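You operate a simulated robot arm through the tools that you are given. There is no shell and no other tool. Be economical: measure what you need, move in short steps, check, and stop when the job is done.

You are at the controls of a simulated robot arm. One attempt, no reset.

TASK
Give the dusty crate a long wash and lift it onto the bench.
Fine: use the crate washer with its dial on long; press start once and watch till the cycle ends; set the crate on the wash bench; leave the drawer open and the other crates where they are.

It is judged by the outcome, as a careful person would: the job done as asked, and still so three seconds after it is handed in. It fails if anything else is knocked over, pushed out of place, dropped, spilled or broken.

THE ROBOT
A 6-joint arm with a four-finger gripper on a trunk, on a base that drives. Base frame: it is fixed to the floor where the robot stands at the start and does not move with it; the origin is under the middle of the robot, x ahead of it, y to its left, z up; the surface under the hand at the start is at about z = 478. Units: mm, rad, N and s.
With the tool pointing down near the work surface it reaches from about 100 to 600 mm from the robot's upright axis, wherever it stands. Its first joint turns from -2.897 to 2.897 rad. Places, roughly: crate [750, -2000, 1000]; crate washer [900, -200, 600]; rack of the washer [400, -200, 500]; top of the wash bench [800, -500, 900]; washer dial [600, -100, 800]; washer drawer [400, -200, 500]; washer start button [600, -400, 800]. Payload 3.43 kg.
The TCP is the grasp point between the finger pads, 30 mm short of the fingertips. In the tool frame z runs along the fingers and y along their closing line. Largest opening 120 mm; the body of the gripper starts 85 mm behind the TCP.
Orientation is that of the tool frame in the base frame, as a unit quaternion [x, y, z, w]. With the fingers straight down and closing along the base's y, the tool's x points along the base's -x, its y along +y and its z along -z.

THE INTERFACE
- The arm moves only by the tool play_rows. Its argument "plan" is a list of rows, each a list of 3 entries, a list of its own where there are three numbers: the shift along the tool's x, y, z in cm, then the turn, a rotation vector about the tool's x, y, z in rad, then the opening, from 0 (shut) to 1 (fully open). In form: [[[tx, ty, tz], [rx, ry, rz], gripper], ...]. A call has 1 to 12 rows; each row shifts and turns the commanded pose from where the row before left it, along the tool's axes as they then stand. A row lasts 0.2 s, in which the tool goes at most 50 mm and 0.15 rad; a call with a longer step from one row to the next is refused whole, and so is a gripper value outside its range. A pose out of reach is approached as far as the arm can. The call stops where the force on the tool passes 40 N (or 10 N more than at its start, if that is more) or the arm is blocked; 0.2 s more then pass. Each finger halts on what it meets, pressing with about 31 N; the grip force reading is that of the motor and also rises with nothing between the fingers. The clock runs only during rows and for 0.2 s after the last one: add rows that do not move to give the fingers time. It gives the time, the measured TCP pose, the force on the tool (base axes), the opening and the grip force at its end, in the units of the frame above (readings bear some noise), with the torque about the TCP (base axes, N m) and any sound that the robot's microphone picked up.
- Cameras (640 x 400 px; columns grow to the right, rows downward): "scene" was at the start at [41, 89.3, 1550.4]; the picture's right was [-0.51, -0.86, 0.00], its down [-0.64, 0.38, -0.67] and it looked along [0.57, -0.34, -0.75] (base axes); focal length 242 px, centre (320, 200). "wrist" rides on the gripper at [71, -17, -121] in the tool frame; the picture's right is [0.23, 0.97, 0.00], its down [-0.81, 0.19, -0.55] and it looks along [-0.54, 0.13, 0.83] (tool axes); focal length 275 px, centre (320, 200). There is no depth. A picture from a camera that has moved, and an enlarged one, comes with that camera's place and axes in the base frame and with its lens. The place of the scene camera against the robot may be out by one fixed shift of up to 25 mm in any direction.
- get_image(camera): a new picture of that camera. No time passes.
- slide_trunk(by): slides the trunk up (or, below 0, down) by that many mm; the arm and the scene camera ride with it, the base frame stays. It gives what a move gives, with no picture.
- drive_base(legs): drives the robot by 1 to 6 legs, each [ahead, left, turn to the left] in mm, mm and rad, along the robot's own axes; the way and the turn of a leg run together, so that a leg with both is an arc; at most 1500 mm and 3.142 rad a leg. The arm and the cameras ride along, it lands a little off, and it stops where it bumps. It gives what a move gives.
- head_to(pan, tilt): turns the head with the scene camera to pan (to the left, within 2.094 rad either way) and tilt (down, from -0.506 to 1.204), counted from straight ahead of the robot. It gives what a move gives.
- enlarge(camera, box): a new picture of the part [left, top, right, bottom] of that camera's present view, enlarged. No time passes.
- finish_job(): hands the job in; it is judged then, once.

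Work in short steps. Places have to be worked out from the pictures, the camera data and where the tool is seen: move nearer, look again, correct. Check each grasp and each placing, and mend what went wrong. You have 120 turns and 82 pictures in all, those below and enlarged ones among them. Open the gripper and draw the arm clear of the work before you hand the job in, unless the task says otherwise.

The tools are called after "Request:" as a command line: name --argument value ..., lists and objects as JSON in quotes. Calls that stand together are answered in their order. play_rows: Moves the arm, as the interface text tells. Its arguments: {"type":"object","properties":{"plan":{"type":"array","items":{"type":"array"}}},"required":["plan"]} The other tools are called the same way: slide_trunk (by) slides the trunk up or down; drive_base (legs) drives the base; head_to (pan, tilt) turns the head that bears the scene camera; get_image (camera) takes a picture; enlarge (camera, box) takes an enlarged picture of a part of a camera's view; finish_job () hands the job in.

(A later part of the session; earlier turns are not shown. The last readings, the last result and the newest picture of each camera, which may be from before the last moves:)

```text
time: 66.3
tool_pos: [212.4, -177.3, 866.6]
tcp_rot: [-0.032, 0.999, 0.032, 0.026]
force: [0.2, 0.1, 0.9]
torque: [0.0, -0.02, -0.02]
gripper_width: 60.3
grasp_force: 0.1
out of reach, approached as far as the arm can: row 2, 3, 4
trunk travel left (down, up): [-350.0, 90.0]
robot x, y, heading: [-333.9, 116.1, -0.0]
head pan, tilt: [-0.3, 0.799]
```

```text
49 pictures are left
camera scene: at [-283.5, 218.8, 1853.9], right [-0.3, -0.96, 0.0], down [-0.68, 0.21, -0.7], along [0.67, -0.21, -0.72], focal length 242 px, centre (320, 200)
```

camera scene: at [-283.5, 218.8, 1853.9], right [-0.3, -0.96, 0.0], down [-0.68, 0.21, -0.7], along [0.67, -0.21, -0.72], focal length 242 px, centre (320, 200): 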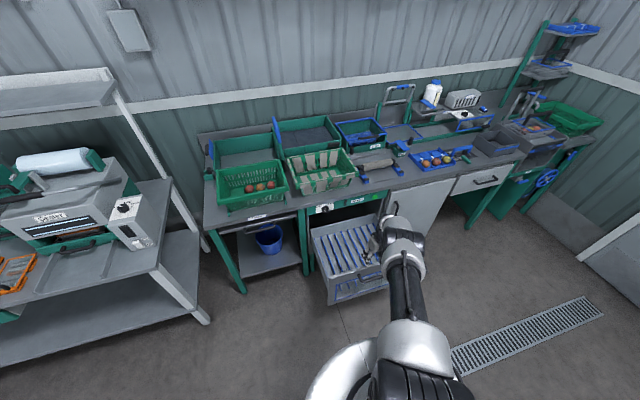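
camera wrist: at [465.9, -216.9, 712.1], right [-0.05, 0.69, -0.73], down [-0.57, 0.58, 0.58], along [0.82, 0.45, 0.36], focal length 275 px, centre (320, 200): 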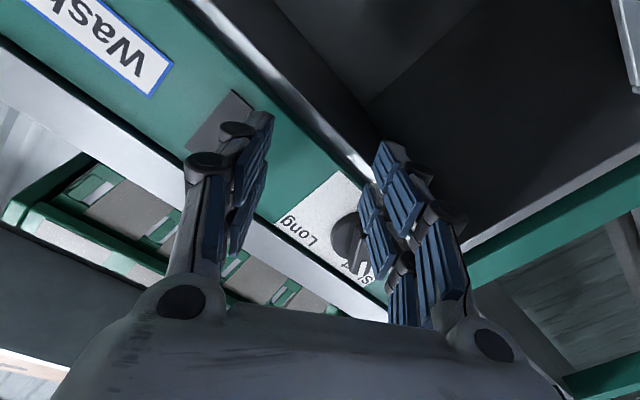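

It came free. I continue inward.

Request:
play_rows --plan '[[[3, 0, 0], [0, 0, 0], 0.5], [[3, 0, 0], [0, 0, 0], 0.5], [[3, 0, 0], [0, 0, 0], 0.5], [[3, 0, 0], [0, 0, 0], 0.5], [[3, 0, 0], [0, 0, 0], 0.5], [[3, 0, 0], [0, 0, 0], 0.5], [[0, 0, -3], [0, 0, 0], 0.5], [[0, 0, -3], [0, 0, 0], 0.5], [[0, 0, -3], [0, 0, 0], 0.5], [[0, 0, 0], [0, 0, 0], 0.5]]'

Request:
get_image --camera "scene"

```text
time: 68.5
tool_pos: [28.0, -194.1, 946.3]
tcp_rot: [-0.031, 0.999, 0.031, 0.026]
force: [-0.2, 0.2, -0.1]
torque: [-0.02, 0.0, 0.02]
gripper_width: 60.0
grasp_force: 0.1
trunk travel left (down, up): [-350.0, 90.0]
robot x, y, heading: [-332.9, 111.6, -0.001]
head pan, tilt: [-0.3, 0.799]
```

```text
48 pictures are left
camera scene: at [-283.4, 218.6, 1853.8], right [-0.3, -0.96, 0.0], down [-0.69, 0.21, -0.7], along [0.67, -0.21, -0.72], focal length 242 px, centre (320, 200)
```

scene: 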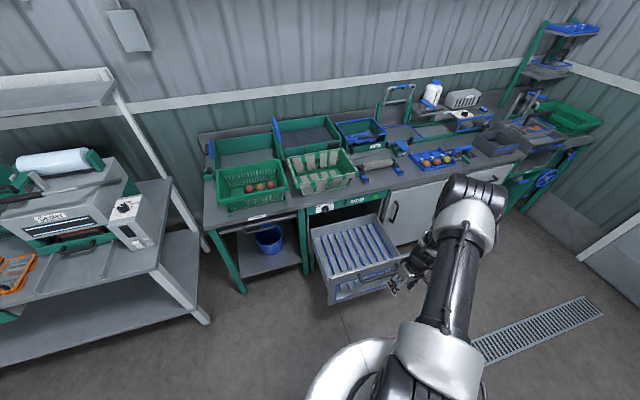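

Good elbow-up posture. Now tilt the tool 45° forward here and then drive toward the washer.

Request:
play_rows --plan '[[[0, 0, 0], [0, -0.15, 0], 0.5], [[0, 0, 0], [0, -0.15, 0], 0.5], [[0, 0, 0], [0, -0.15, 0], 0.5], [[0, 0, 0], [0, -0.15, 0], 0.5], [[0, 0, 0], [0, -0.15, 0], 0.5], [[0, 0, 0], [0, -0.1, 0], 0.5], [[0, 0, 0], [0, 0, 0], 0.5]]'

Request:
drive_base --legs '[[310, 0, 0]]'

```text
time: 70.1
tool_pos: [48.8, -234.7, 948.3]
tcp_rot: [-0.015, 0.899, 0.045, 0.436]
force: [-0.1, -0.4, -0.4]
torque: [0.02, 0.02, -0.03]
gripper_width: 60.2
grasp_force: 0.1
out of reach, approached as far as the arm can: row 4, 5, 6
trunk travel left (down, up): [-350.0, 90.0]
robot x, y, heading: [-339.6, 110.6, -0.002]
head pan, tilt: [-0.3, 0.799]
```

```text
time: 72.2
tool_pos: [358.1, -234.3, 948.5]
tcp_rot: [-0.015, 0.899, 0.045, 0.436]
force: [0.7, 0.8, 0.2]
torque: [-0.01, 0.01, 0.0]
gripper_width: 59.8
grasp_force: 0.1
trunk travel left (down, up): [-350.0, 90.0]
robot x, y, heading: [-21.1, 112.6, 0.003]
head pan, tilt: [-0.3, 0.799]
```

Tool tilted ~52° from vertical. I bring it near the dial (stopping short) and look with the wrist camera.

Request:
play_rows --plan '[[[-0.3, 2.5, 3.6], [0, 0, 0], 0.5], [[-0.3, 2.5, 3.6], [0, 0, 0], 0.5], [[-0.3, 2.5, 3.6], [0, 0, 0], 0.5], [[-0.3, 2.5, 3.6], [0, 0, 0], 0.5], [[-0.3, 2.5, 3.6], [0, 0, 0], 0.5], [[0, 0, 0], [0, 0, 0], 0.5]]'

Request:
get_image --camera "wrist"

```text
time: 73.6
tool_pos: [507.1, -109.5, 854.5]
tcp_rot: [-0.015, 0.899, 0.045, 0.435]
force: [0.2, -1.0, -0.8]
torque: [0.04, 0.01, 0.0]
gripper_width: 60.0
grasp_force: 0.0
out of reach, approached as far as the arm can: row 1, 2
trunk travel left (down, up): [-350.0, 90.0]
robot x, y, heading: [-24.3, 116.5, 0.001]
head pan, tilt: [-0.3, 0.799]
```

```text
47 pictures are left
camera wrist: at [370.6, -136.8, 871.8], right [-0.21, 0.97, -0.11], down [0.06, 0.13, 0.99], along [0.98, 0.2, -0.08], focal length 275 px, centre (320, 200)
```

wrist: 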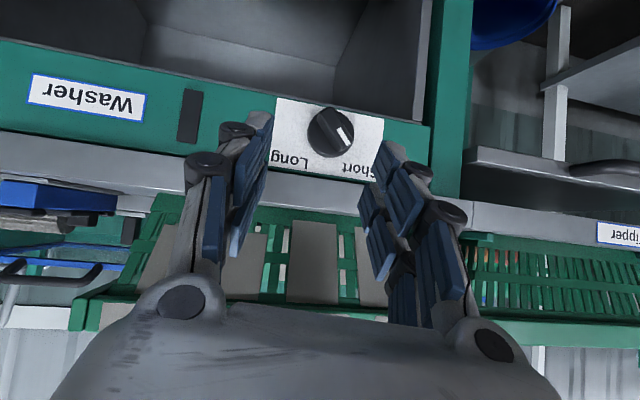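

Great view. The dial is at about (615, -83, 787), panel at x≈630, pointer on Short (upper left in reality). I'll close the fingers and push the pointer's upper end sideways (toward −y); first tilt a bit more horizontal to clear the bench lip and move left of the pointer.

Request:
play_rows --plan '[[[0, 0, 0], [0, -0.15, 0], 0], [[0, 0, 0], [0, -0.15, 0], 0], [[0, 2, -1], [0, 0, 0], 0], [[0, 2.4, 0], [0, 0, 0], 0], [[0, 2.4, 0], [0, 0, 0], 0], [[0, 0, 0], [0, 0, 0], 0], [[0, 0, 0], [0, 0, 0], 0]]'

Request:
get_image --camera "wrist"

```text
time: 75.2
tool_pos: [530.6, -72.5, 835.2]
tcp_rot: [-0.008, 0.824, 0.05, 0.564]
force: [0.5, -0.2, 0.0]
torque: [-0.02, 0.02, 0.04]
gripper_width: 0.0
grasp_force: 31.2
out of reach, approached as far as the arm can: row 1, 3, 4, 5
trunk travel left (down, up): [-350.0, 90.0]
robot x, y, heading: [-23.2, 108.7, 0.0]
head pan, tilt: [-0.3, 0.799]
```

```text
46 pictures are left
camera wrist: at [393.7, -97.3, 810.2], right [-0.15, 0.98, -0.14], down [-0.23, 0.11, 0.97], along [0.96, 0.18, 0.21], focal length 275 px, centre (320, 200)
```

wrist: 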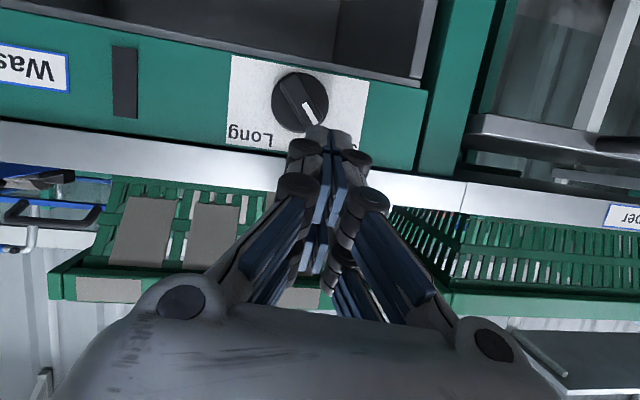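

The tool is limited at this side offset; I shift the base left 40 mm, then lower slightly and go in left of the pointer.

Request:
drive_base --legs '[[0, 45, 0]]'

Request:
play_rows --plan '[[[2, -0.6, 0], [0, 0, 0], 0], [[0, -0.6, 2.0], [0, 0, 0], 0], [[-0.6, 0, 2.0], [0, 0, 0], 0], [[-0.3, 0, 1], [0, 0, 0], 0], [[0, 0, 0], [0, 0, 0], 0]]'

Request:
get_image --camera "wrist"

```text
time: 76.1
tool_pos: [530.1, -26.6, 836.0]
tcp_rot: [-0.008, 0.824, 0.049, 0.565]
force: [-0.3, 0.6, 0.0]
torque: [-0.01, 0.0, -0.06]
gripper_width: 0.0
grasp_force: 30.7
trunk travel left (down, up): [-350.0, 90.0]
robot x, y, heading: [-24.5, 160.4, 0.001]
head pan, tilt: [-0.3, 0.799]
```

```text
time: 77.3
tool_pos: [568.1, -31.2, 837.5]
tcp_rot: [-0.008, 0.824, 0.05, 0.564]
force: [0.0, 0.7, -0.2]
torque: [0.01, 0.02, 0.0]
gripper_width: 0.0
grasp_force: 30.6
out of reach, approached as far as the arm can: row 1, 2, 3, 4
trunk travel left (down, up): [-350.0, 90.0]
robot x, y, heading: [-22.4, 157.4, -0.002]
head pan, tilt: [-0.3, 0.799]
```

```text
45 pictures are left
camera wrist: at [431.1, -55.0, 812.1], right [-0.15, 0.98, -0.14], down [-0.23, 0.11, 0.97], along [0.96, 0.18, 0.21], focal length 275 px, centre (320, 200)
```

wrist: 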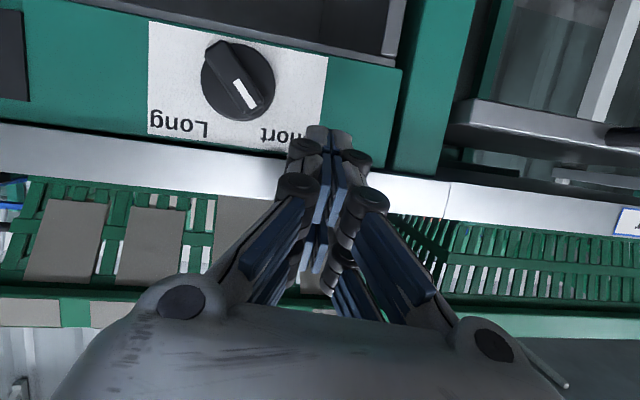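

The arm won't go lower here, so I lower the trunk 35 mm, which moves the tip straight down to the pointer's height.

Request:
slide_trunk --by -35

Request:
play_rows --plan '[[[-0.3, 0, 0.8], [0, 0, 0], 0], [[-0.3, 0, 0.8], [0, 0, 0], 0], [[0, 0, 0], [0, 0, 0], 0]]'

Request:
get_image --camera "wrist"

```text
time: 78.0
tool_pos: [567.8, -29.7, 801.9]
tcp_rot: [-0.008, 0.824, 0.049, 0.564]
force: [-0.4, -0.9, -0.1]
torque: [0.04, 0.03, -0.02]
gripper_width: 0.0
grasp_force: 30.7
trunk travel left (down, up): [-315.0, 125.0]
robot x, y, heading: [-25.1, 159.2, -0.001]
head pan, tilt: [-0.3, 0.799]
```

```text
time: 78.8
tool_pos: [584.0, -28.2, 806.4]
tcp_rot: [-0.008, 0.825, 0.05, 0.563]
force: [-0.9, -0.8, 0.7]
torque: [-0.02, 0.02, -0.01]
gripper_width: 0.0
grasp_force: 31.1
out of reach, approached as far as the arm can: row 2
trunk travel left (down, up): [-315.0, 125.0]
robot x, y, heading: [-25.6, 160.0, -0.001]
head pan, tilt: [-0.3, 0.799]
```

```text
44 pictures are left
camera wrist: at [446.9, -53.4, 781.3], right [-0.15, 0.98, -0.14], down [-0.23, 0.11, 0.97], along [0.96, 0.18, 0.21], focal length 275 px, centre (320, 200)
```

wrist: 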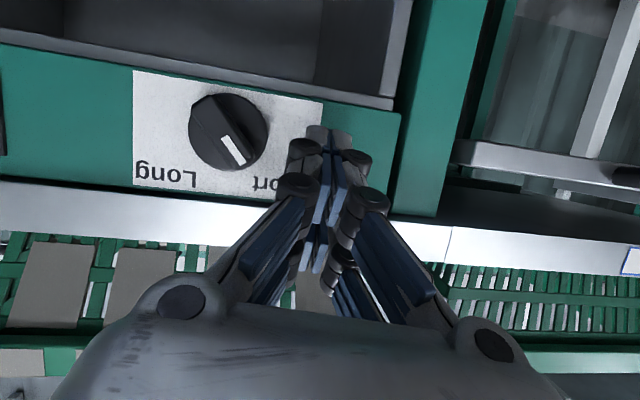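

Tip is just right of "Short" at nearly the knob's centre height; I raise 11 mm to bear on the pointer's upper end, and push toward −y in small steps.

Request:
slide_trunk --by 11

Request:
play_rows --plan '[[[-0.04, -1, -0.09], [0, 0, 0], 0], [[-0.04, -1, -0.09], [0, 0, 0], 0], [[-0.04, -1, -0.09], [0, 0, 0], 0], [[-0.04, -0.8, -0.07], [0, 0, 0], 0], [[-0.04, -0.7, -0.06], [0, 0, 0], 0], [[0, 0, 0], [0, 0, 0], 0]]'

Request:
get_image --camera "wrist"

```text
time: 79.4
tool_pos: [584.4, -28.4, 817.5]
tcp_rot: [-0.008, 0.825, 0.049, 0.563]
force: [-0.3, 0.1, -1.4]
torque: [0.04, 0.0, 0.0]
gripper_width: 0.1
grasp_force: 31.4
trunk travel left (down, up): [-326.0, 114.0]
robot x, y, heading: [-24.0, 159.2, -0.003]
head pan, tilt: [-0.3, 0.799]
```

```text
time: 80.8
tool_pos: [580.4, -72.5, 824.9]
tcp_rot: [-0.006, 0.826, 0.048, 0.562]
force: [-0.4, -1.1, 0.7]
torque: [0.0, 0.01, 0.02]
gripper_width: 0.0
grasp_force: 31.0
out of reach, approached as far as the arm can: row 2, 4
trunk travel left (down, up): [-326.0, 114.0]
robot x, y, heading: [-23.7, 162.3, -0.001]
head pan, tilt: [-0.3, 0.799]
```

```text
43 pictures are left
camera wrist: at [444.1, -96.7, 800.7], right [-0.15, 0.98, -0.14], down [-0.23, 0.11, 0.97], along [0.96, 0.18, 0.21], focal length 275 px, centre (320, 200)
```

wrist: 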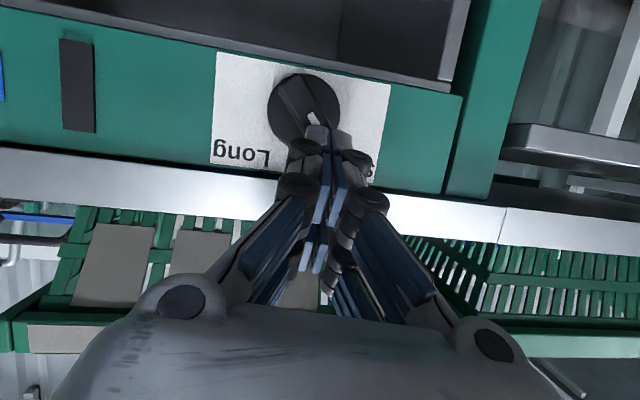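

I continue: drop the trunk 7 mm (it drifted up) and push further.

Request:
slide_trunk --by -7

Request:
play_rows --plan '[[[0, -0.6, 0.2], [0, 0, 0], 0], [[0, -0.6, 0.1], [0, 0, 0], 0], [[0, -0.6, 0], [0, 0, 0], 0], [[0, 0, 0], [0, 0, 0], 0]]'

Request:
get_image --camera "wrist"

```text
time: 81.4
tool_pos: [579.8, -72.5, 820.0]
tcp_rot: [-0.006, 0.825, 0.048, 0.563]
force: [-11.7, -5.5, 12.2]
torque: [-0.12, -0.1, -0.13]
gripper_width: 0.0
grasp_force: 31.0
trunk travel left (down, up): [-319.0, 121.0]
robot x, y, heading: [-23.9, 159.4, -0.004]
head pan, tilt: [-0.3, 0.799]
```

```text
time: 82.4
tool_pos: [581.6, -87.1, 823.0]
tcp_rot: [-0.007, 0.826, 0.049, 0.561]
force: [-13.3, 1.1, -1.2]
torque: [0.02, 0.22, 0.12]
gripper_width: 0.0
grasp_force: 31.2
out of reach, approached as far as the arm can: row 2
trunk travel left (down, up): [-319.0, 121.0]
robot x, y, heading: [-24.2, 159.3, -0.004]
head pan, tilt: [-0.3, 0.799]
```

```text
42 pictures are left
camera wrist: at [444.0, -112.2, 798.2], right [-0.15, 0.98, -0.14], down [-0.22, 0.11, 0.97], along [0.96, 0.18, 0.2], focal length 275 px, centre (320, 200)
```

wrist: 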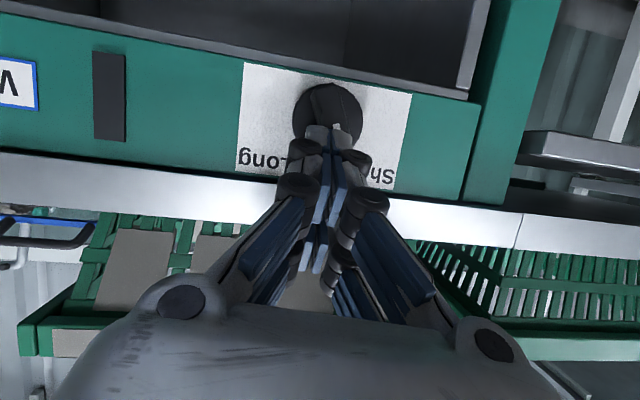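

The tip rode over the front of the ridge rather than beside it; I need to be deeper. I retreat left, move the base back 60 mm for more arm freedom, and look again.

Request:
play_rows --plan '[[[0, 0, -2], [0, 0, 0], 0], [[0, 2, -1], [0, 0, 0], 0], [[0, 2.5, 0], [0, 0, 0], 0], [[0, 0, 0], [0, 0, 0], 0]]'

Request:
drive_base --legs '[[-60, 0, 0]]'

Request:
get_image --camera "wrist"

```text
time: 83.4
tool_pos: [551.2, -46.8, 835.0]
tcp_rot: [-0.007, 0.826, 0.048, 0.562]
force: [1.5, -0.3, 0.0]
torque: [-0.01, 0.04, 0.02]
gripper_width: 0.2
grasp_force: 30.3
trunk travel left (down, up): [-319.0, 121.0]
robot x, y, heading: [-27.5, 157.8, -0.002]
head pan, tilt: [-0.3, 0.799]
```

```text
time: 84.4
tool_pos: [491.1, -46.0, 836.5]
tcp_rot: [-0.008, 0.825, 0.049, 0.562]
force: [0.1, 0.5, 0.6]
torque: [0.0, 0.04, -0.01]
gripper_width: 0.3
grasp_force: 31.4
trunk travel left (down, up): [-319.0, 121.0]
robot x, y, heading: [-84.2, 158.0, -0.0]
head pan, tilt: [-0.3, 0.799]
```

```text
41 pictures are left
camera wrist: at [354.2, -70.8, 810.8], right [-0.15, 0.98, -0.14], down [-0.23, 0.11, 0.97], along [0.96, 0.18, 0.21], focal length 275 px, centre (320, 200)
```

wrist: 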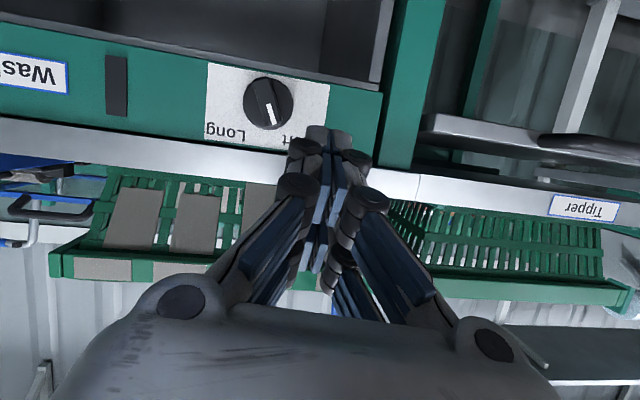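

The dial already turned some 30° (pointer near upright now). I go in again deeper, to the left of the pointer.

Request:
play_rows --plan '[[[-0.3, 0, 3.0], [0, 0, 0], 0], [[-0.4, 0, 3.0], [0, 0, 0], 0], [[-0.4, 0, 3.0], [0, 0, 0], 0], [[-0.2, 0, 1.0], [0, 0, 0], 0], [[0, 0, 0], [0, 0, 0], 0]]'

Request:
get_image --camera "wrist"

```text
time: 85.6
tool_pos: [577.3, -32.3, 832.2]
tcp_rot: [-0.007, 0.827, 0.049, 0.56]
force: [0.0, -0.4, -0.3]
torque: [-0.01, -0.01, 0.0]
gripper_width: 0.3
grasp_force: 30.7
out of reach, approached as far as the arm can: row 3, 4
trunk travel left (down, up): [-319.0, 121.0]
robot x, y, heading: [-84.3, 159.7, -0.0]
head pan, tilt: [-0.3, 0.799]
```

```text
40 pictures are left
camera wrist: at [441.8, -57.1, 807.6], right [-0.15, 0.98, -0.14], down [-0.22, 0.11, 0.97], along [0.96, 0.18, 0.2], focal length 275 px, centre (320, 200)
```

wrist: 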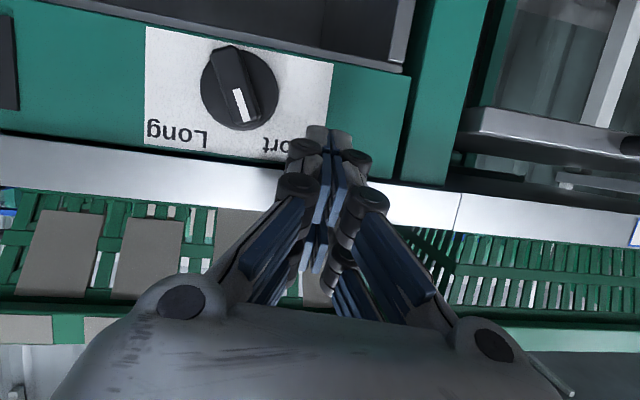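

Lower the trunk 24 mm and go on forward.

Request:
slide_trunk --by -24

Request:
play_rows --plan '[[[-0.3, -0.6, 0.8], [0, 0, 0], 0], [[-0.3, -0.6, 0.8], [0, 0, 0], 0], [[0, 0, 0], [0, 0, 0], 0]]'

```text
time: 86.3
tool_pos: [578.4, -33.4, 808.9]
tcp_rot: [-0.007, 0.827, 0.048, 0.56]
force: [0.5, 0.6, 0.0]
torque: [0.0, 0.01, -0.01]
gripper_width: 0.2
grasp_force: 31.0
trunk travel left (down, up): [-295.0, 145.0]
robot x, y, heading: [-85.8, 157.9, 0.003]
head pan, tilt: [-0.3, 0.799]
```

```text
time: 87.1
tool_pos: [592.4, -40.2, 816.5]
tcp_rot: [-0.007, 0.827, 0.048, 0.56]
force: [0.2, 0.7, 0.4]
torque: [0.02, -0.01, -0.01]
gripper_width: 0.0
grasp_force: 31.0
out of reach, approached as far as the arm can: row 1, 2
trunk travel left (down, up): [-295.0, 145.0]
robot x, y, heading: [-85.4, 157.5, 0.002]
head pan, tilt: [-0.3, 0.799]
```

Depth is right now (tip x≈620). I lower 7 mm and push sideways by driving the base right, which is a clean −y motion.

Request:
slide_trunk --by -7

Request:
drive_base --legs '[[0, -50, 0]]'

Request:
get_image --camera "wrist"

```text
time: 87.6
tool_pos: [591.0, -40.2, 809.4]
tcp_rot: [-0.007, 0.827, 0.048, 0.56]
force: [0.5, 0.3, 1.4]
torque: [0.03, 0.02, 0.02]
gripper_width: 0.0
grasp_force: 30.4
trunk travel left (down, up): [-288.0, 152.0]
robot x, y, heading: [-86.3, 157.8, -0.0]
head pan, tilt: [-0.3, 0.799]
```

```text
time: 88.5
tool_pos: [590.9, -63.4, 807.7]
tcp_rot: [-0.015, 0.827, 0.054, 0.56]
force: [-0.8, -0.2, 0.1]
torque: [0.03, -0.03, -0.03]
gripper_width: 0.0
grasp_force: 31.6
trunk travel left (down, up): [-288.0, 152.0]
robot x, y, heading: [-80.5, 122.4, -0.001]
head pan, tilt: [-0.3, 0.799]
stopped in leg 1: the force on the tool passed its limit at 48 N (the readings are from after the stop); the commanded pose is now the measured one
```

```text
39 pictures are left
camera wrist: at [454.6, -90.5, 783.6], right [-0.17, 0.98, -0.14], down [-0.23, 0.1, 0.97], along [0.96, 0.2, 0.2], focal length 275 px, centre (320, 200)
```

wrist: 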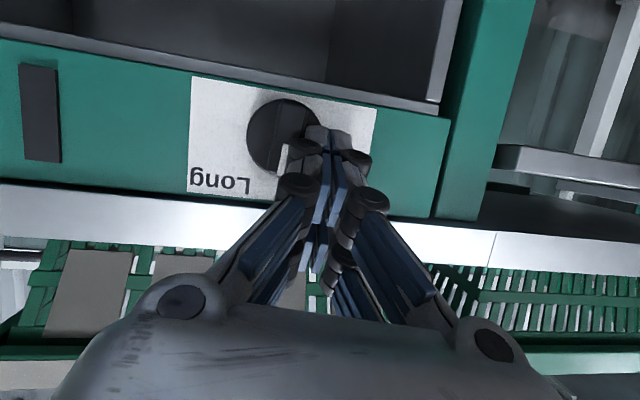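

Pointer is now upright. I raise 5 mm for more leverage and push on slowly with the arm.

Request:
slide_trunk --by 5

Request:
play_rows --plan '[[[0, -0.4, 0], [0, 0, 0], 0], [[0, -0.4, 0], [0, 0, 0], 0], [[0, -0.4, 0], [0, 0, 0], 0], [[0, -0.4, 0], [0, 0, 0], 0], [[0, -0.4, 0], [0, 0, 0], 0], [[0, -0.4, 0], [0, 0, 0], 0], [[0, 0, 0], [0, 0, 0], 0]]'

Request:
get_image --camera "wrist"

```text
time: 89.1
tool_pos: [591.5, -63.4, 812.5]
tcp_rot: [-0.016, 0.827, 0.055, 0.56]
force: [-0.2, -0.2, 0.6]
torque: [-0.02, -0.03, 0.02]
gripper_width: 0.2
grasp_force: 31.4
trunk travel left (down, up): [-293.0, 147.0]
robot x, y, heading: [-82.2, 126.0, 0.001]
head pan, tilt: [-0.3, 0.799]
```

```text
time: 90.1
tool_pos: [588.5, -65.3, 813.1]
tcp_rot: [-0.022, 0.828, 0.061, 0.557]
force: [1.2, 7.1, -0.9]
torque: [0.24, -0.03, 0.13]
gripper_width: 0.0
grasp_force: 31.4
out of reach, approached as far as the arm can: row 3, 5
trunk travel left (down, up): [-293.0, 147.0]
robot x, y, heading: [-82.4, 124.8, 0.002]
head pan, tilt: [-0.3, 0.799]
stopped in row 5: the force on the tool passed its limit at 42 N (the readings are from after the stop); the commanded pose is now the measured one
```

```text
38 pictures are left
camera wrist: at [453.6, -95.6, 790.0], right [-0.19, 0.97, -0.14], down [-0.22, 0.09, 0.97], along [0.96, 0.22, 0.2], focal length 275 px, centre (320, 200)
```

wrist: 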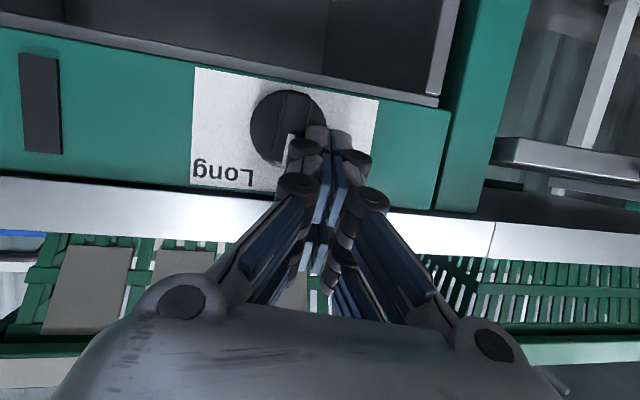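

The tip is too deep now and bears on the knob's disc rim. I back off ~5 mm in x (with a bit of left clearance) and push again by driving sideways.

Request:
play_rows --plan '[[[0, 1.0, 0], [0, 0, 0], 0], [[0, 0.6, -0.4], [0, 0, 0], 0], [[0, 0, 0], [0, 0, 0], 0]]'

```text
time: 90.9
tool_pos: [582.9, -51.8, 816.4]
tcp_rot: [-0.02, 0.828, 0.059, 0.557]
force: [0.4, 0.6, 0.6]
torque: [0.01, 0.03, -0.02]
gripper_width: 0.0
grasp_force: 30.6
trunk travel left (down, up): [-293.0, 147.0]
robot x, y, heading: [-82.2, 124.6, -0.002]
head pan, tilt: [-0.3, 0.799]
```

Depth x 583 now. Push by driving right 36 mm.

Request:
drive_base --legs '[[0, -36, 0]]'

Request:
get_image --camera "wrist"

```text
time: 91.9
tool_pos: [583.1, -71.3, 816.0]
tcp_rot: [-0.031, 0.827, 0.068, 0.557]
force: [-5.7, -0.5, 5.2]
torque: [-0.07, 0.02, -0.03]
gripper_width: 0.0
grasp_force: 31.3
trunk travel left (down, up): [-293.0, 147.0]
robot x, y, heading: [-83.0, 97.4, 0.002]
head pan, tilt: [-0.3, 0.799]
stopped in leg 1: the force on the tool passed its limit at 43 N (the readings are from after the stop); the commanded pose is now the measured one
```

```text
37 pictures are left
camera wrist: at [448.0, -103.8, 792.0], right [-0.21, 0.97, -0.14], down [-0.23, 0.09, 0.97], along [0.95, 0.23, 0.2], focal length 275 px, centre (320, 200)
```

wrist: 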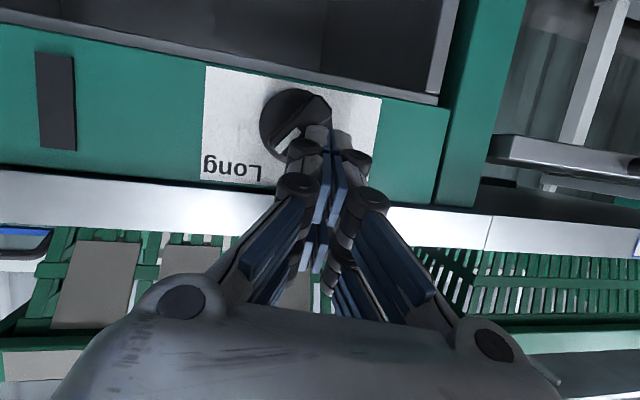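

The pointer has swung to the Long side. I back away and check.

Request:
play_rows --plan '[[[0, 0.8, -1.5], [0, 0, 0], 0], [[0, 1, -3], [0, 0, 0], 0], [[0, 0, -4], [0, 0, 0], 0], [[0, 0, 0], [0, 0, 0], 0]]'

Request:
enlarge --camera "wrist" --box '[160, 40, 400, 190]'

```text
time: 92.9
tool_pos: [507.5, -68.7, 846.6]
tcp_rot: [-0.03, 0.827, 0.071, 0.557]
force: [-0.9, -0.6, -0.2]
torque: [0.03, -0.01, 0.0]
gripper_width: 0.2
grasp_force: 31.2
out of reach, approached as far as the arm can: row 3
trunk travel left (down, up): [-293.0, 147.0]
robot x, y, heading: [-82.5, 98.8, 0.006]
head pan, tilt: [-0.3, 0.799]
```

```text
2.67 times, centred on (280, 115) of wrist
camera zoom: at [371.8, -101.8, 822.6], right [-0.21, 0.97, -0.13], down [-0.22, 0.08, 0.97], along [0.95, 0.24, 0.2], focal length 734 px, centre (427, 427)
```

zoom: 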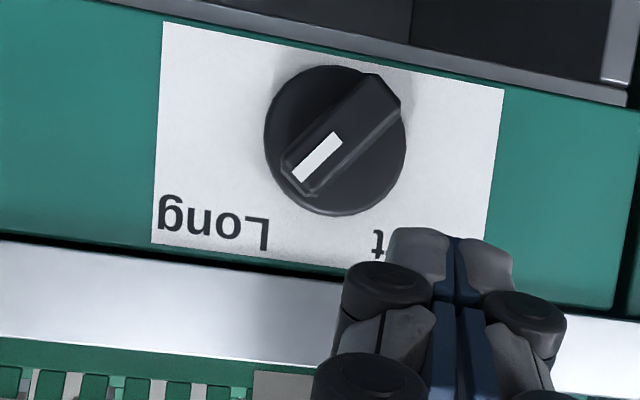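

The dial is on Long. Now the crate: I raise the trunk, bring the tool to a mild forward tilt and open the fingers, to view the crate from above.

Request:
slide_trunk --by 145

Request:
play_rows --plan '[[[-2, 0, -3], [0, 0.15, 0], 0.6], [[-2, 0, -3], [0, 0.15, 0], 0.6], [[-2, 0, -3], [0, 0.15, 0], 0.6], [[-1, 0, -3], [0, 0.15, 0], 0.6], [[0, 0, -3], [0, 0.15, 0], 0.6], [[0, 0, -3], [0, 0, 0], 0.6], [[0, 0, -2], [0, 0, 0], 0.6], [[0, 0, 0], [0, 0, 0], 0.6]]'

Request:
get_image --camera "wrist"

```text
time: 94.6
tool_pos: [507.1, -68.7, 991.3]
tcp_rot: [-0.029, 0.827, 0.071, 0.557]
force: [-0.2, -1.1, 0.0]
torque: [0.0, -0.01, -0.01]
gripper_width: 0.1
grasp_force: 31.5
trunk travel left (down, up): [-438.0, 2.0]
robot x, y, heading: [-88.6, 95.2, 0.004]
head pan, tilt: [-0.3, 0.799]
```

```text
time: 96.4
tool_pos: [418.3, -102.9, 1185.6]
tcp_rot: [-0.053, 0.974, 0.054, 0.215]
force: [0.1, -0.4, 1.1]
torque: [-0.02, -0.01, -0.02]
gripper_width: 71.9
grasp_force: 0.0
out of reach, approached as far as the arm can: row 1
trunk travel left (down, up): [-438.0, 2.0]
robot x, y, heading: [-85.5, 94.4, 0.002]
head pan, tilt: [-0.3, 0.799]
```

```text
35 pictures are left
camera wrist: at [305.4, -140.7, 1260.9], right [-0.33, 0.94, -0.02], down [0.48, 0.18, 0.86], along [0.81, 0.28, -0.51], focal length 275 px, centre (320, 200)
```

wrist: 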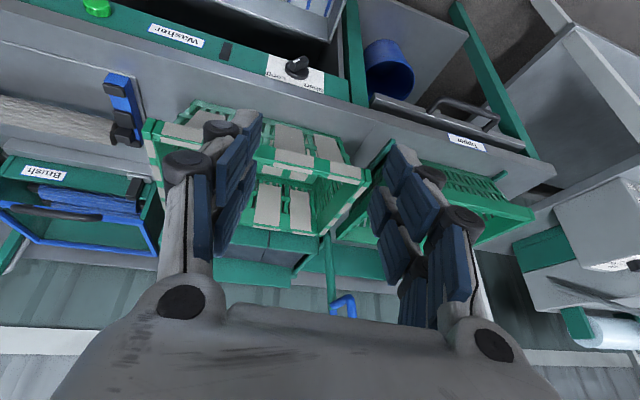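

I enlarge the crate part to measure rim and base lines.

Request:
enlarge --camera "wrist" --box '[130, 60, 390, 220]'

Request:
get_image --camera "scene"

```text
2.46 times, centred on (260, 140) of wrist
camera zoom: at [305.4, -140.7, 1260.9], right [-0.33, 0.94, -0.02], down [0.48, 0.18, 0.86], along [0.81, 0.28, -0.51], focal length 678 px, centre (468, 348)
```

zoom: 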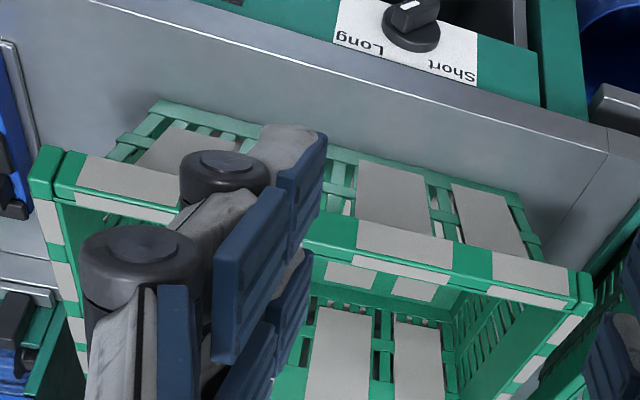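

```text
33 pictures are left
camera scene: at [-34.1, 200.7, 1941.8], right [-0.29, -0.96, 0.0], down [-0.69, 0.21, -0.7], along [0.67, -0.2, -0.72], focal length 242 px, centre (320, 200)
```

scene: 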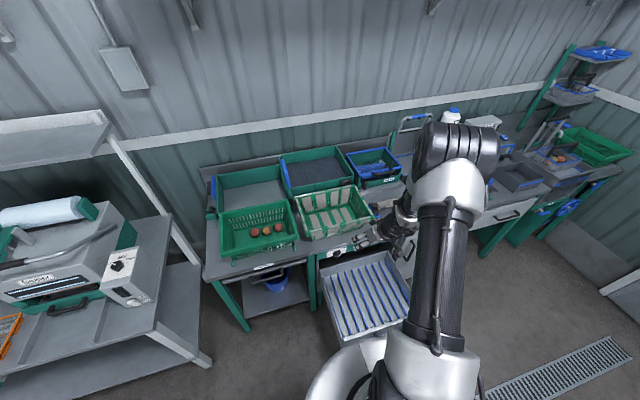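

Estimates: bench top z≈857, crate rim ≈ 355 × 285 mm, height ≈105, rim z≈964, front rim x≈660, y from −285 to +70. I'll grip the middle of the front wall, so I turn the hand 90° about its axis (closing along x), keeping the forward tilt that matches the wall's taper.

Request:
play_rows --plan '[[[0, 0, 0], [0.129, 0, 0], 0.6], [[0, 0, 0], [0, 0, 0.15], 0.6], [[0, 0, 0], [0, 0, 0.15], 0.6], [[0, 0, 0], [0, 0, 0.15], 0.6], [[0, 0, 0], [0, 0, 0.15], 0.6], [[0, 0, 0], [0, 0, 0.15], 0.6], [[0, 0, 0], [0, 0, 0.15], 0.6], [[0, 0, 0], [0, 0, 0.15], 0.6], [[0, 0, 0], [0, 0, 0.15], 0.6], [[0, 0, 0], [0, 0, 0.15], 0.6], [[0, 0, 0], [0, 0, 0.15], 0.6], [[0, 0, 0], [0, 0, 0.07], 0.6]]'

Request:
drive_base --legs '[[85, 0, 0]]'

Request:
get_image --camera "wrist"

```text
time: 99.0
tool_pos: [417.1, -102.3, 1185.6]
tcp_rot: [0.662, 0.717, 0.149, 0.16]
force: [-0.8, -1.5, 0.2]
torque: [-0.01, 0.01, 0.03]
gripper_width: 72.3
grasp_force: 0.0
trunk travel left (down, up): [-438.0, 2.0]
robot x, y, heading: [-86.4, 92.9, 0.003]
head pan, tilt: [-0.3, 0.799]
```

```text
time: 100.0
tool_pos: [501.9, -101.7, 1185.3]
tcp_rot: [0.661, 0.718, 0.148, 0.159]
force: [0.1, -0.1, -0.6]
torque: [0.01, 0.02, 0.0]
gripper_width: 72.0
grasp_force: 0.0
trunk travel left (down, up): [-438.0, 2.0]
robot x, y, heading: [-2.1, 99.9, 0.004]
head pan, tilt: [-0.3, 0.799]
```

```text
32 pictures are left
camera wrist: at [430.3, -32.8, 1283.4], right [0.86, 0.31, 0.41], down [0.0, -0.79, 0.61], along [0.51, -0.52, -0.68], focal length 275 px, centre (320, 200)
```

wrist: 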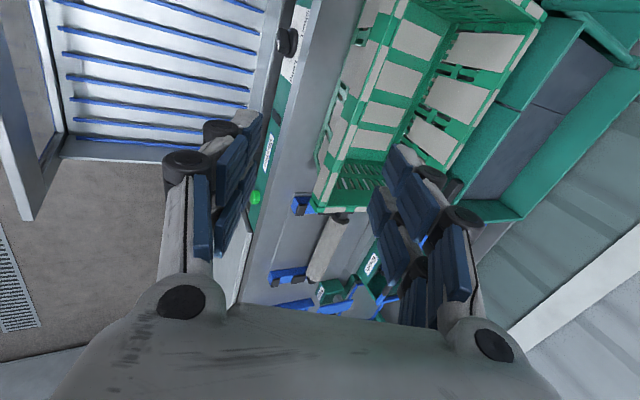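

I move over the front rim's middle and most of the way down along the tilted axis, then look.

Request:
play_rows --plan '[[[-0.3, 1.42, 4.1], [0, 0, 0.04], 0.6], [[-0.3, 1.42, 4.1], [0, 0, 0.04], 0.6], [[-0.3, 1.42, 4.1], [0, 0, 0], 0.6], [[-0.3, 1.42, 4.1], [0, 0, 0], 0.6], [[0, 0, 3], [0, 0, 0], 0.6], [[0, 0, 3], [0, 0, 0], 0.6], [[0, 0, 0], [0, 0, 0], 0.6]]'

Request:
get_image --camera "wrist"

Request:
enlarge --camera "scene" --box '[280, 170, 420, 270]'

```text
time: 101.7
tool_pos: [648.7, -112.3, 1006.6]
tcp_rot: [0.689, 0.691, 0.156, 0.154]
force: [0.6, -0.3, -0.7]
torque: [-0.02, -0.03, 0.01]
gripper_width: 71.8
grasp_force: 0.1
trunk travel left (down, up): [-438.0, 2.0]
robot x, y, heading: [0.3, 95.4, 0.002]
head pan, tilt: [-0.3, 0.799]
```

```text
31 pictures are left
camera wrist: at [581.6, -40.5, 1107.6], right [0.88, 0.23, 0.42], down [-0.06, -0.81, 0.58], along [0.47, -0.54, -0.7], focal length 275 px, centre (320, 200)
```

wrist: 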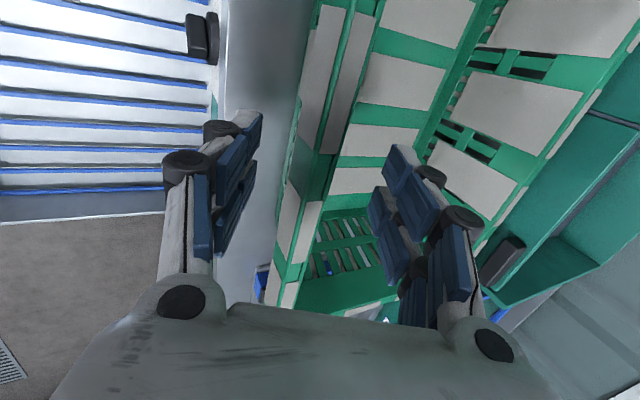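

```text
4.00 times, centred on (350, 220) of scene
camera zoom: at [48.5, 201.5, 1941.9], right [-0.29, -0.96, 0.0], down [-0.69, 0.21, -0.7], along [0.67, -0.2, -0.72], focal length 969 px, centre (200, 120)
```

zoom: 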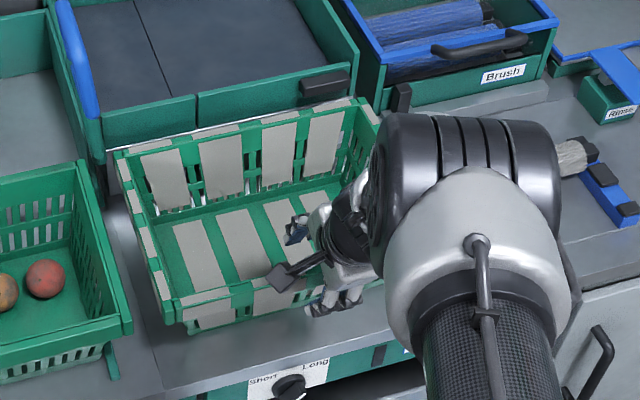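

The rim lies centred between the fingers. I go in 55 mm along the tool axis and close.

Request:
play_rows --plan '[[[0, 0, 2.8], [0, 0, 0], 0.6], [[0, 0, 2.7], [0, 0, 0], 0.6], [[0, 0, 0], [0, 0, 0], 0.6], [[0, 0, 0], [0, 0, 0], 0], [[0, 0, 0], [0, 0, 0], 0], [[0, 0, 0], [0, 0, 0], 0], [[0, 0, 0], [0, 0, 0], 0], [[0, 0, 0], [0, 0, 0], 0], [[0, 0, 0], [0, 0, 0], 0]]'

Request:
get_image --camera "wrist"

```text
time: 103.7
tool_pos: [671.0, -112.2, 956.9]
tcp_rot: [0.689, 0.691, 0.156, 0.153]
force: [-0.3, 0.0, -3.8]
torque: [0.01, 0.48, -0.08]
gripper_width: 24.1
grasp_force: 31.0
trunk travel left (down, up): [-438.0, 2.0]
robot x, y, heading: [0.8, 97.5, 0.0]
head pan, tilt: [-0.3, 0.799]
```

```text
29 pictures are left
camera wrist: at [605.4, -40.8, 1057.5], right [0.88, 0.23, 0.41], down [-0.06, -0.81, 0.58], along [0.47, -0.54, -0.7], focal length 275 px, centre (320, 200)
```

wrist: 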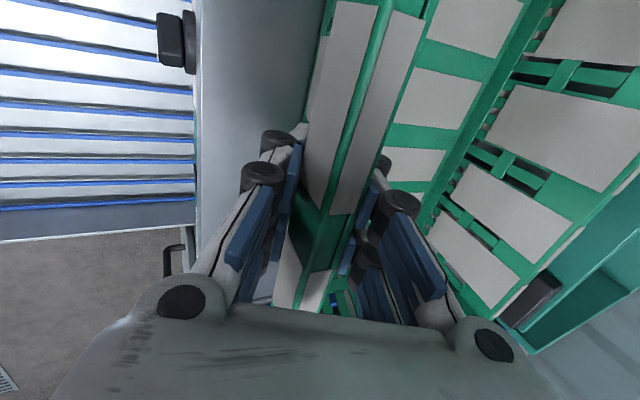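

The rim is gripped (24 mm wide). I lift 40 mm straight up and check sag.

Request:
play_rows --plan '[[[0, 0.42, -0.9], [0, 0, 0], 0], [[0, 0.42, -0.9], [0, 0, 0], 0], [[0, 0.42, -0.9], [0, 0, 0], 0], [[0, 0.42, -0.9], [0, 0, 0], 0], [[0, 0, 0], [0, 0, 0], 0]]'

Request:
enlarge --camera "scene" --box '[260, 150, 440, 280]'

```text
time: 104.8
tool_pos: [672.0, -111.3, 996.7]
tcp_rot: [0.688, 0.692, 0.155, 0.154]
force: [0.6, 0.1, -4.8]
torque: [0.01, 0.42, -0.05]
gripper_width: 25.1
grasp_force: 30.6
trunk travel left (down, up): [-438.0, 2.0]
robot x, y, heading: [-4.1, 100.7, 0.004]
head pan, tilt: [-0.3, 0.799]
```

```text
3.08 times, centred on (350, 215) of scene
camera zoom: at [50.3, 201.2, 1941.8], right [-0.29, -0.96, 0.0], down [-0.69, 0.21, -0.7], along [0.67, -0.2, -0.72], focal length 745 px, centre (228, 154)
```

zoom: 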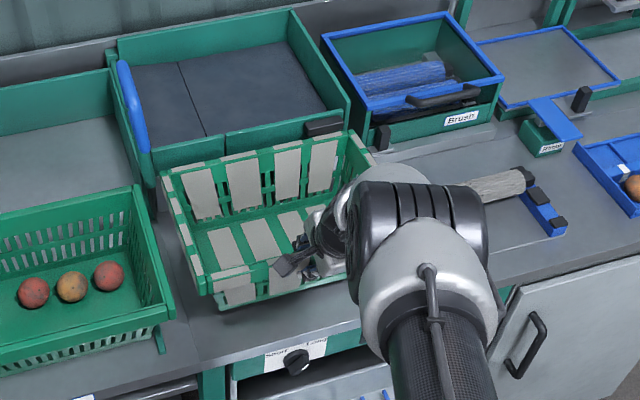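

Held well (about 0.5 kg, little sag). I keep the arm rigid and drive: back 390 mm and right 120 mm, so the crate hangs over the open drawer clear of the bench edge.

Request:
drive_base --legs '[[-390, 0, 0], [0, -120, 0]]'

Request:
head_to --pan -0.2 --tilt 0.95

Request:
get_image --camera "scene"

```text
time: 108.1
tool_pos: [283.1, -233.8, 996.5]
tcp_rot: [0.689, 0.691, 0.155, 0.153]
force: [0.5, -0.8, -4.3]
torque: [-0.01, 0.42, 0.0]
gripper_width: 24.8
grasp_force: 30.7
trunk travel left (down, up): [-438.0, 2.0]
robot x, y, heading: [-392.3, -24.0, 0.005]
head pan, tilt: [-0.3, 0.799]
```

```text
time: 108.8
tool_pos: [281.9, -233.1, 996.1]
tcp_rot: [0.689, 0.691, 0.156, 0.154]
force: [-0.5, -0.6, -3.6]
torque: [0.0, 0.45, 0.0]
gripper_width: 24.8
grasp_force: 31.0
trunk travel left (down, up): [-438.0, 2.0]
robot x, y, heading: [-388.8, -28.0, 0.007]
head pan, tilt: [-0.201, 0.949]
```

```text
27 pictures are left
camera scene: at [-344.3, 89.1, 1930.3], right [-0.19, -0.98, 0.0], down [-0.8, 0.16, -0.58], along [0.57, -0.11, -0.81], focal length 242 px, centre (320, 200)
```

scene: 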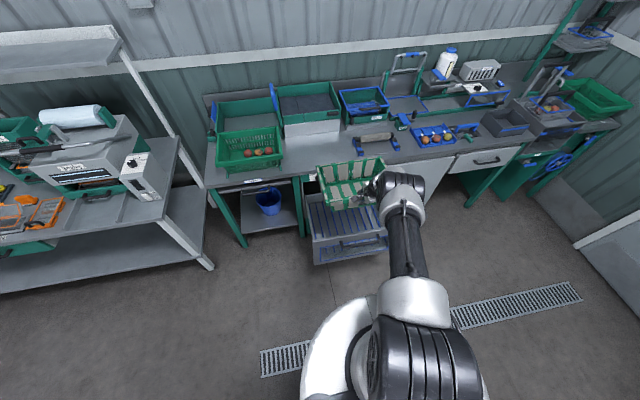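

Lower the trunk by 190 mm (crate bottom to about z 705) and look.

Request:
slide_trunk --by -190

Request:
enlarge --camera "scene" --box '[270, 110, 450, 250]'

Request:
get_image --camera "wrist"

```text
time: 110.9
tool_pos: [282.1, -233.7, 805.9]
tcp_rot: [0.689, 0.691, 0.155, 0.154]
force: [-0.4, 0.7, -3.9]
torque: [0.01, 0.48, 0.0]
gripper_width: 25.1
grasp_force: 31.2
trunk travel left (down, up): [-248.0, 192.0]
robot x, y, heading: [-389.1, -25.6, 0.001]
head pan, tilt: [-0.201, 0.949]
```

```text
2.86 times, centred on (360, 180) of scene
camera zoom: at [-344.3, 89.0, 1740.4], right [-0.19, -0.98, 0.0], down [-0.8, 0.16, -0.58], along [0.57, -0.11, -0.81], focal length 692 px, centre (206, 257)
```

zoom: 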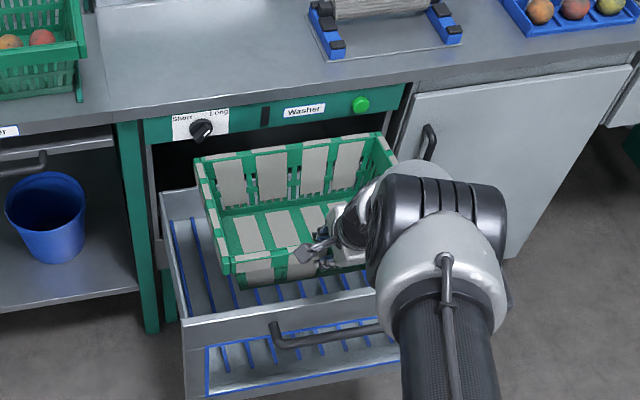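

```text
25 pictures are left
camera wrist: at [216.6, -162.5, 907.4], right [0.88, 0.23, 0.41], down [-0.06, -0.81, 0.58], along [0.47, -0.54, -0.7], focal length 275 px, centre (320, 200)
```

wrist: 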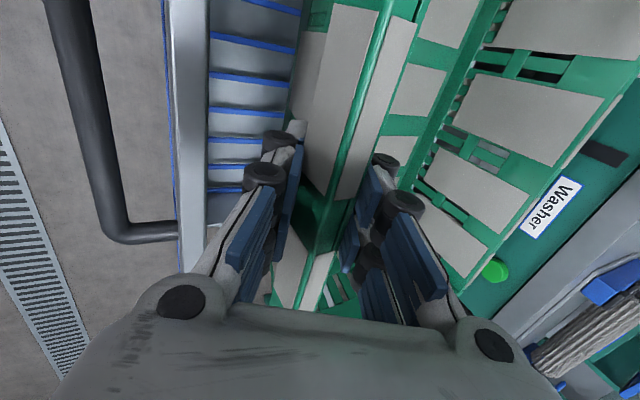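

The drawer's front panel turns out tall (top z≈710 at x≈250), so with this tilted grip the hand would foul it. I take the crate back to the bench front and regrip with a vertical tool. First raise and drive back.

Request:
slide_trunk --by 191

Request:
drive_base --legs '[[0, 125, 0], [365, 0, 0]]'

```text
time: 113.0
tool_pos: [282.3, -233.5, 996.4]
tcp_rot: [0.689, 0.691, 0.154, 0.153]
force: [0.0, -0.5, -4.4]
torque: [0.0, 0.42, 0.02]
gripper_width: 24.7
grasp_force: 30.8
trunk travel left (down, up): [-439.0, 1.0]
robot x, y, heading: [-388.8, -27.1, 0.001]
head pan, tilt: [-0.201, 0.949]
```

```text
time: 116.2
tool_pos: [645.0, -106.6, 996.4]
tcp_rot: [0.69, 0.691, 0.154, 0.153]
force: [-0.4, -0.1, -3.8]
torque: [-0.02, 0.44, -0.01]
gripper_width: 24.7
grasp_force: 31.2
trunk travel left (down, up): [-439.0, 1.0]
robot x, y, heading: [-24.8, 100.4, 0.008]
head pan, tilt: [-0.201, 0.949]
```

Over the bench (26 mm nearer than before). Lower 38 mm and then the last millimetres gently, then open.

Request:
slide_trunk --by -37

Request:
play_rows --plan '[[[0, -0.08, 0.18], [0, 0, 0], 0], [[0, -0.08, 0.18], [0, 0, 0], 0], [[0, 0, 0], [0, 0, 0], 0]]'

```text
time: 117.0
tool_pos: [644.5, -108.2, 963.4]
tcp_rot: [0.69, 0.69, 0.156, 0.156]
force: [-6.7, -0.8, 19.8]
torque: [-0.15, 0.47, -0.23]
gripper_width: 22.5
grasp_force: 31.3
trunk travel left (down, up): [-402.0, 38.0]
robot x, y, heading: [-25.3, 99.4, 0.002]
head pan, tilt: [-0.201, 0.949]
```

```text
time: 117.8
tool_pos: [642.5, -104.8, 953.8]
tcp_rot: [0.69, 0.691, 0.154, 0.151]
force: [-4.8, -0.6, 8.9]
torque: [-0.55, 0.13, -0.24]
gripper_width: 19.7
grasp_force: 31.2
trunk travel left (down, up): [-402.0, 38.0]
robot x, y, heading: [-31.9, 101.6, -0.003]
head pan, tilt: [-0.201, 0.949]
```

It is resting on the bench. Open and withdraw along the tool axis, then look.

Request:
play_rows --plan '[[[0, 0, 0], [0, 0, 0], 0.6], [[0, 0, 0], [0, 0, 0], 0.6], [[0, 0, 0], [0, 0, 0], 0.6], [[0, 0, -3], [0, 0, 0], 0.6], [[0, 0, -4], [0, 0, 0], 0.6], [[0, 0, -4], [0, 0, 0], 0.6], [[0, 0, -4], [0, 0, 0], 0.6], [[0, 0, 0], [0, 0, 0], 0.6]]'

Request:
enlarge --camera "scene" --box '[220, 80, 440, 250]'

```text
time: 119.6
tool_pos: [581.7, -108.5, 1092.2]
tcp_rot: [0.69, 0.69, 0.154, 0.153]
force: [-0.1, 0.4, 0.5]
torque: [0.05, 0.04, -0.02]
gripper_width: 72.0
grasp_force: 0.2
trunk travel left (down, up): [-402.0, 38.0]
robot x, y, heading: [-29.5, 101.4, 0.002]
head pan, tilt: [-0.201, 0.949]
```

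```text
2.35 times, centred on (330, 165) of scene
camera zoom: at [18.1, 215.6, 1894.2], right [-0.2, -0.98, 0.0], down [-0.8, 0.16, -0.58], along [0.57, -0.11, -0.81], focal length 570 px, centre (296, 282)
```

zoom: 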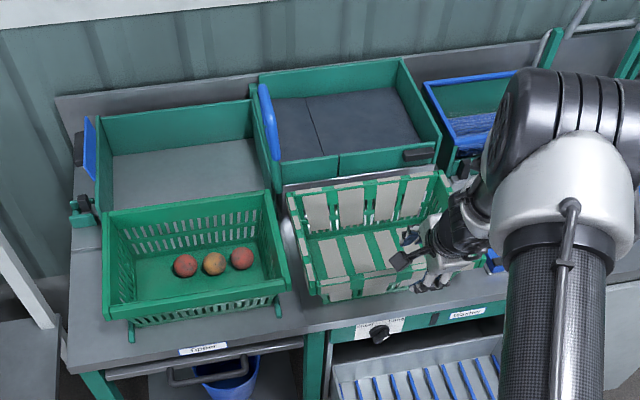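

Crate stands fine on the bench. For a vertical grip I must stand closer, left of the drawer. I retract the arm and make the tool vertical.

Request:
play_rows --plan '[[[0, -3.6, -1.7], [0, 0, 0], 0.6], [[0, -3.6, -1.7], [0, 0, 0], 0.6], [[-1, -3.6, -1.7], [0, 0, 0], 0.6], [[-1, -3.6, -1.7], [0, 0, 0], 0.6], [[-1, -3.6, -1.7], [0, 0, 0], 0.6], [[0, 0, 0], [0.146, 0, 0], 0.6], [[0, 0, 0], [0.146, 0, 0], 0.6], [[0, 0, 0], [0.146, 0, 0], 0.6], [[0, 0, 0], [0, 0, 0], 0.6]]'

Request:
drive_base --legs '[[0, 260, 0], [240, 0, 0]]'

Request:
get_image --camera "scene"

```text
time: 121.6
tool_pos: [383.1, -129.5, 1092.4]
tcp_rot: [0.703, 0.708, 0.062, 0.033]
force: [0.0, -0.1, -0.4]
torque: [-0.01, 0.01, 0.0]
gripper_width: 71.8
grasp_force: 0.0
out of reach, approached as far as the arm can: row 7, 8
trunk travel left (down, up): [-402.0, 38.0]
robot x, y, heading: [-26.2, 102.7, 0.001]
head pan, tilt: [-0.201, 0.949]
```

```text
time: 124.8
tool_pos: [621.3, 127.0, 1092.4]
tcp_rot: [0.704, 0.707, 0.062, 0.033]
force: [-1.2, -0.9, 0.5]
torque: [0.0, 0.03, -0.02]
gripper_width: 72.0
grasp_force: 0.0
trunk travel left (down, up): [-402.0, 38.0]
robot x, y, heading: [211.2, 356.3, 0.004]
head pan, tilt: [-0.201, 0.949]
```

```text
23 pictures are left
camera scene: at [255.8, 473.4, 1894.3], right [-0.2, -0.98, 0.0], down [-0.8, 0.16, -0.58], along [0.57, -0.12, -0.81], focal length 242 px, centre (320, 200)
```

scene: 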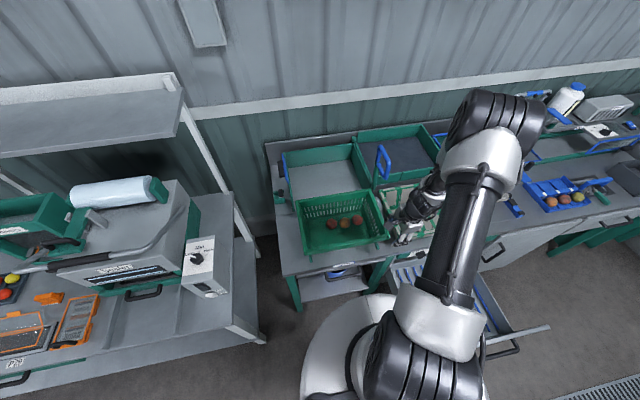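

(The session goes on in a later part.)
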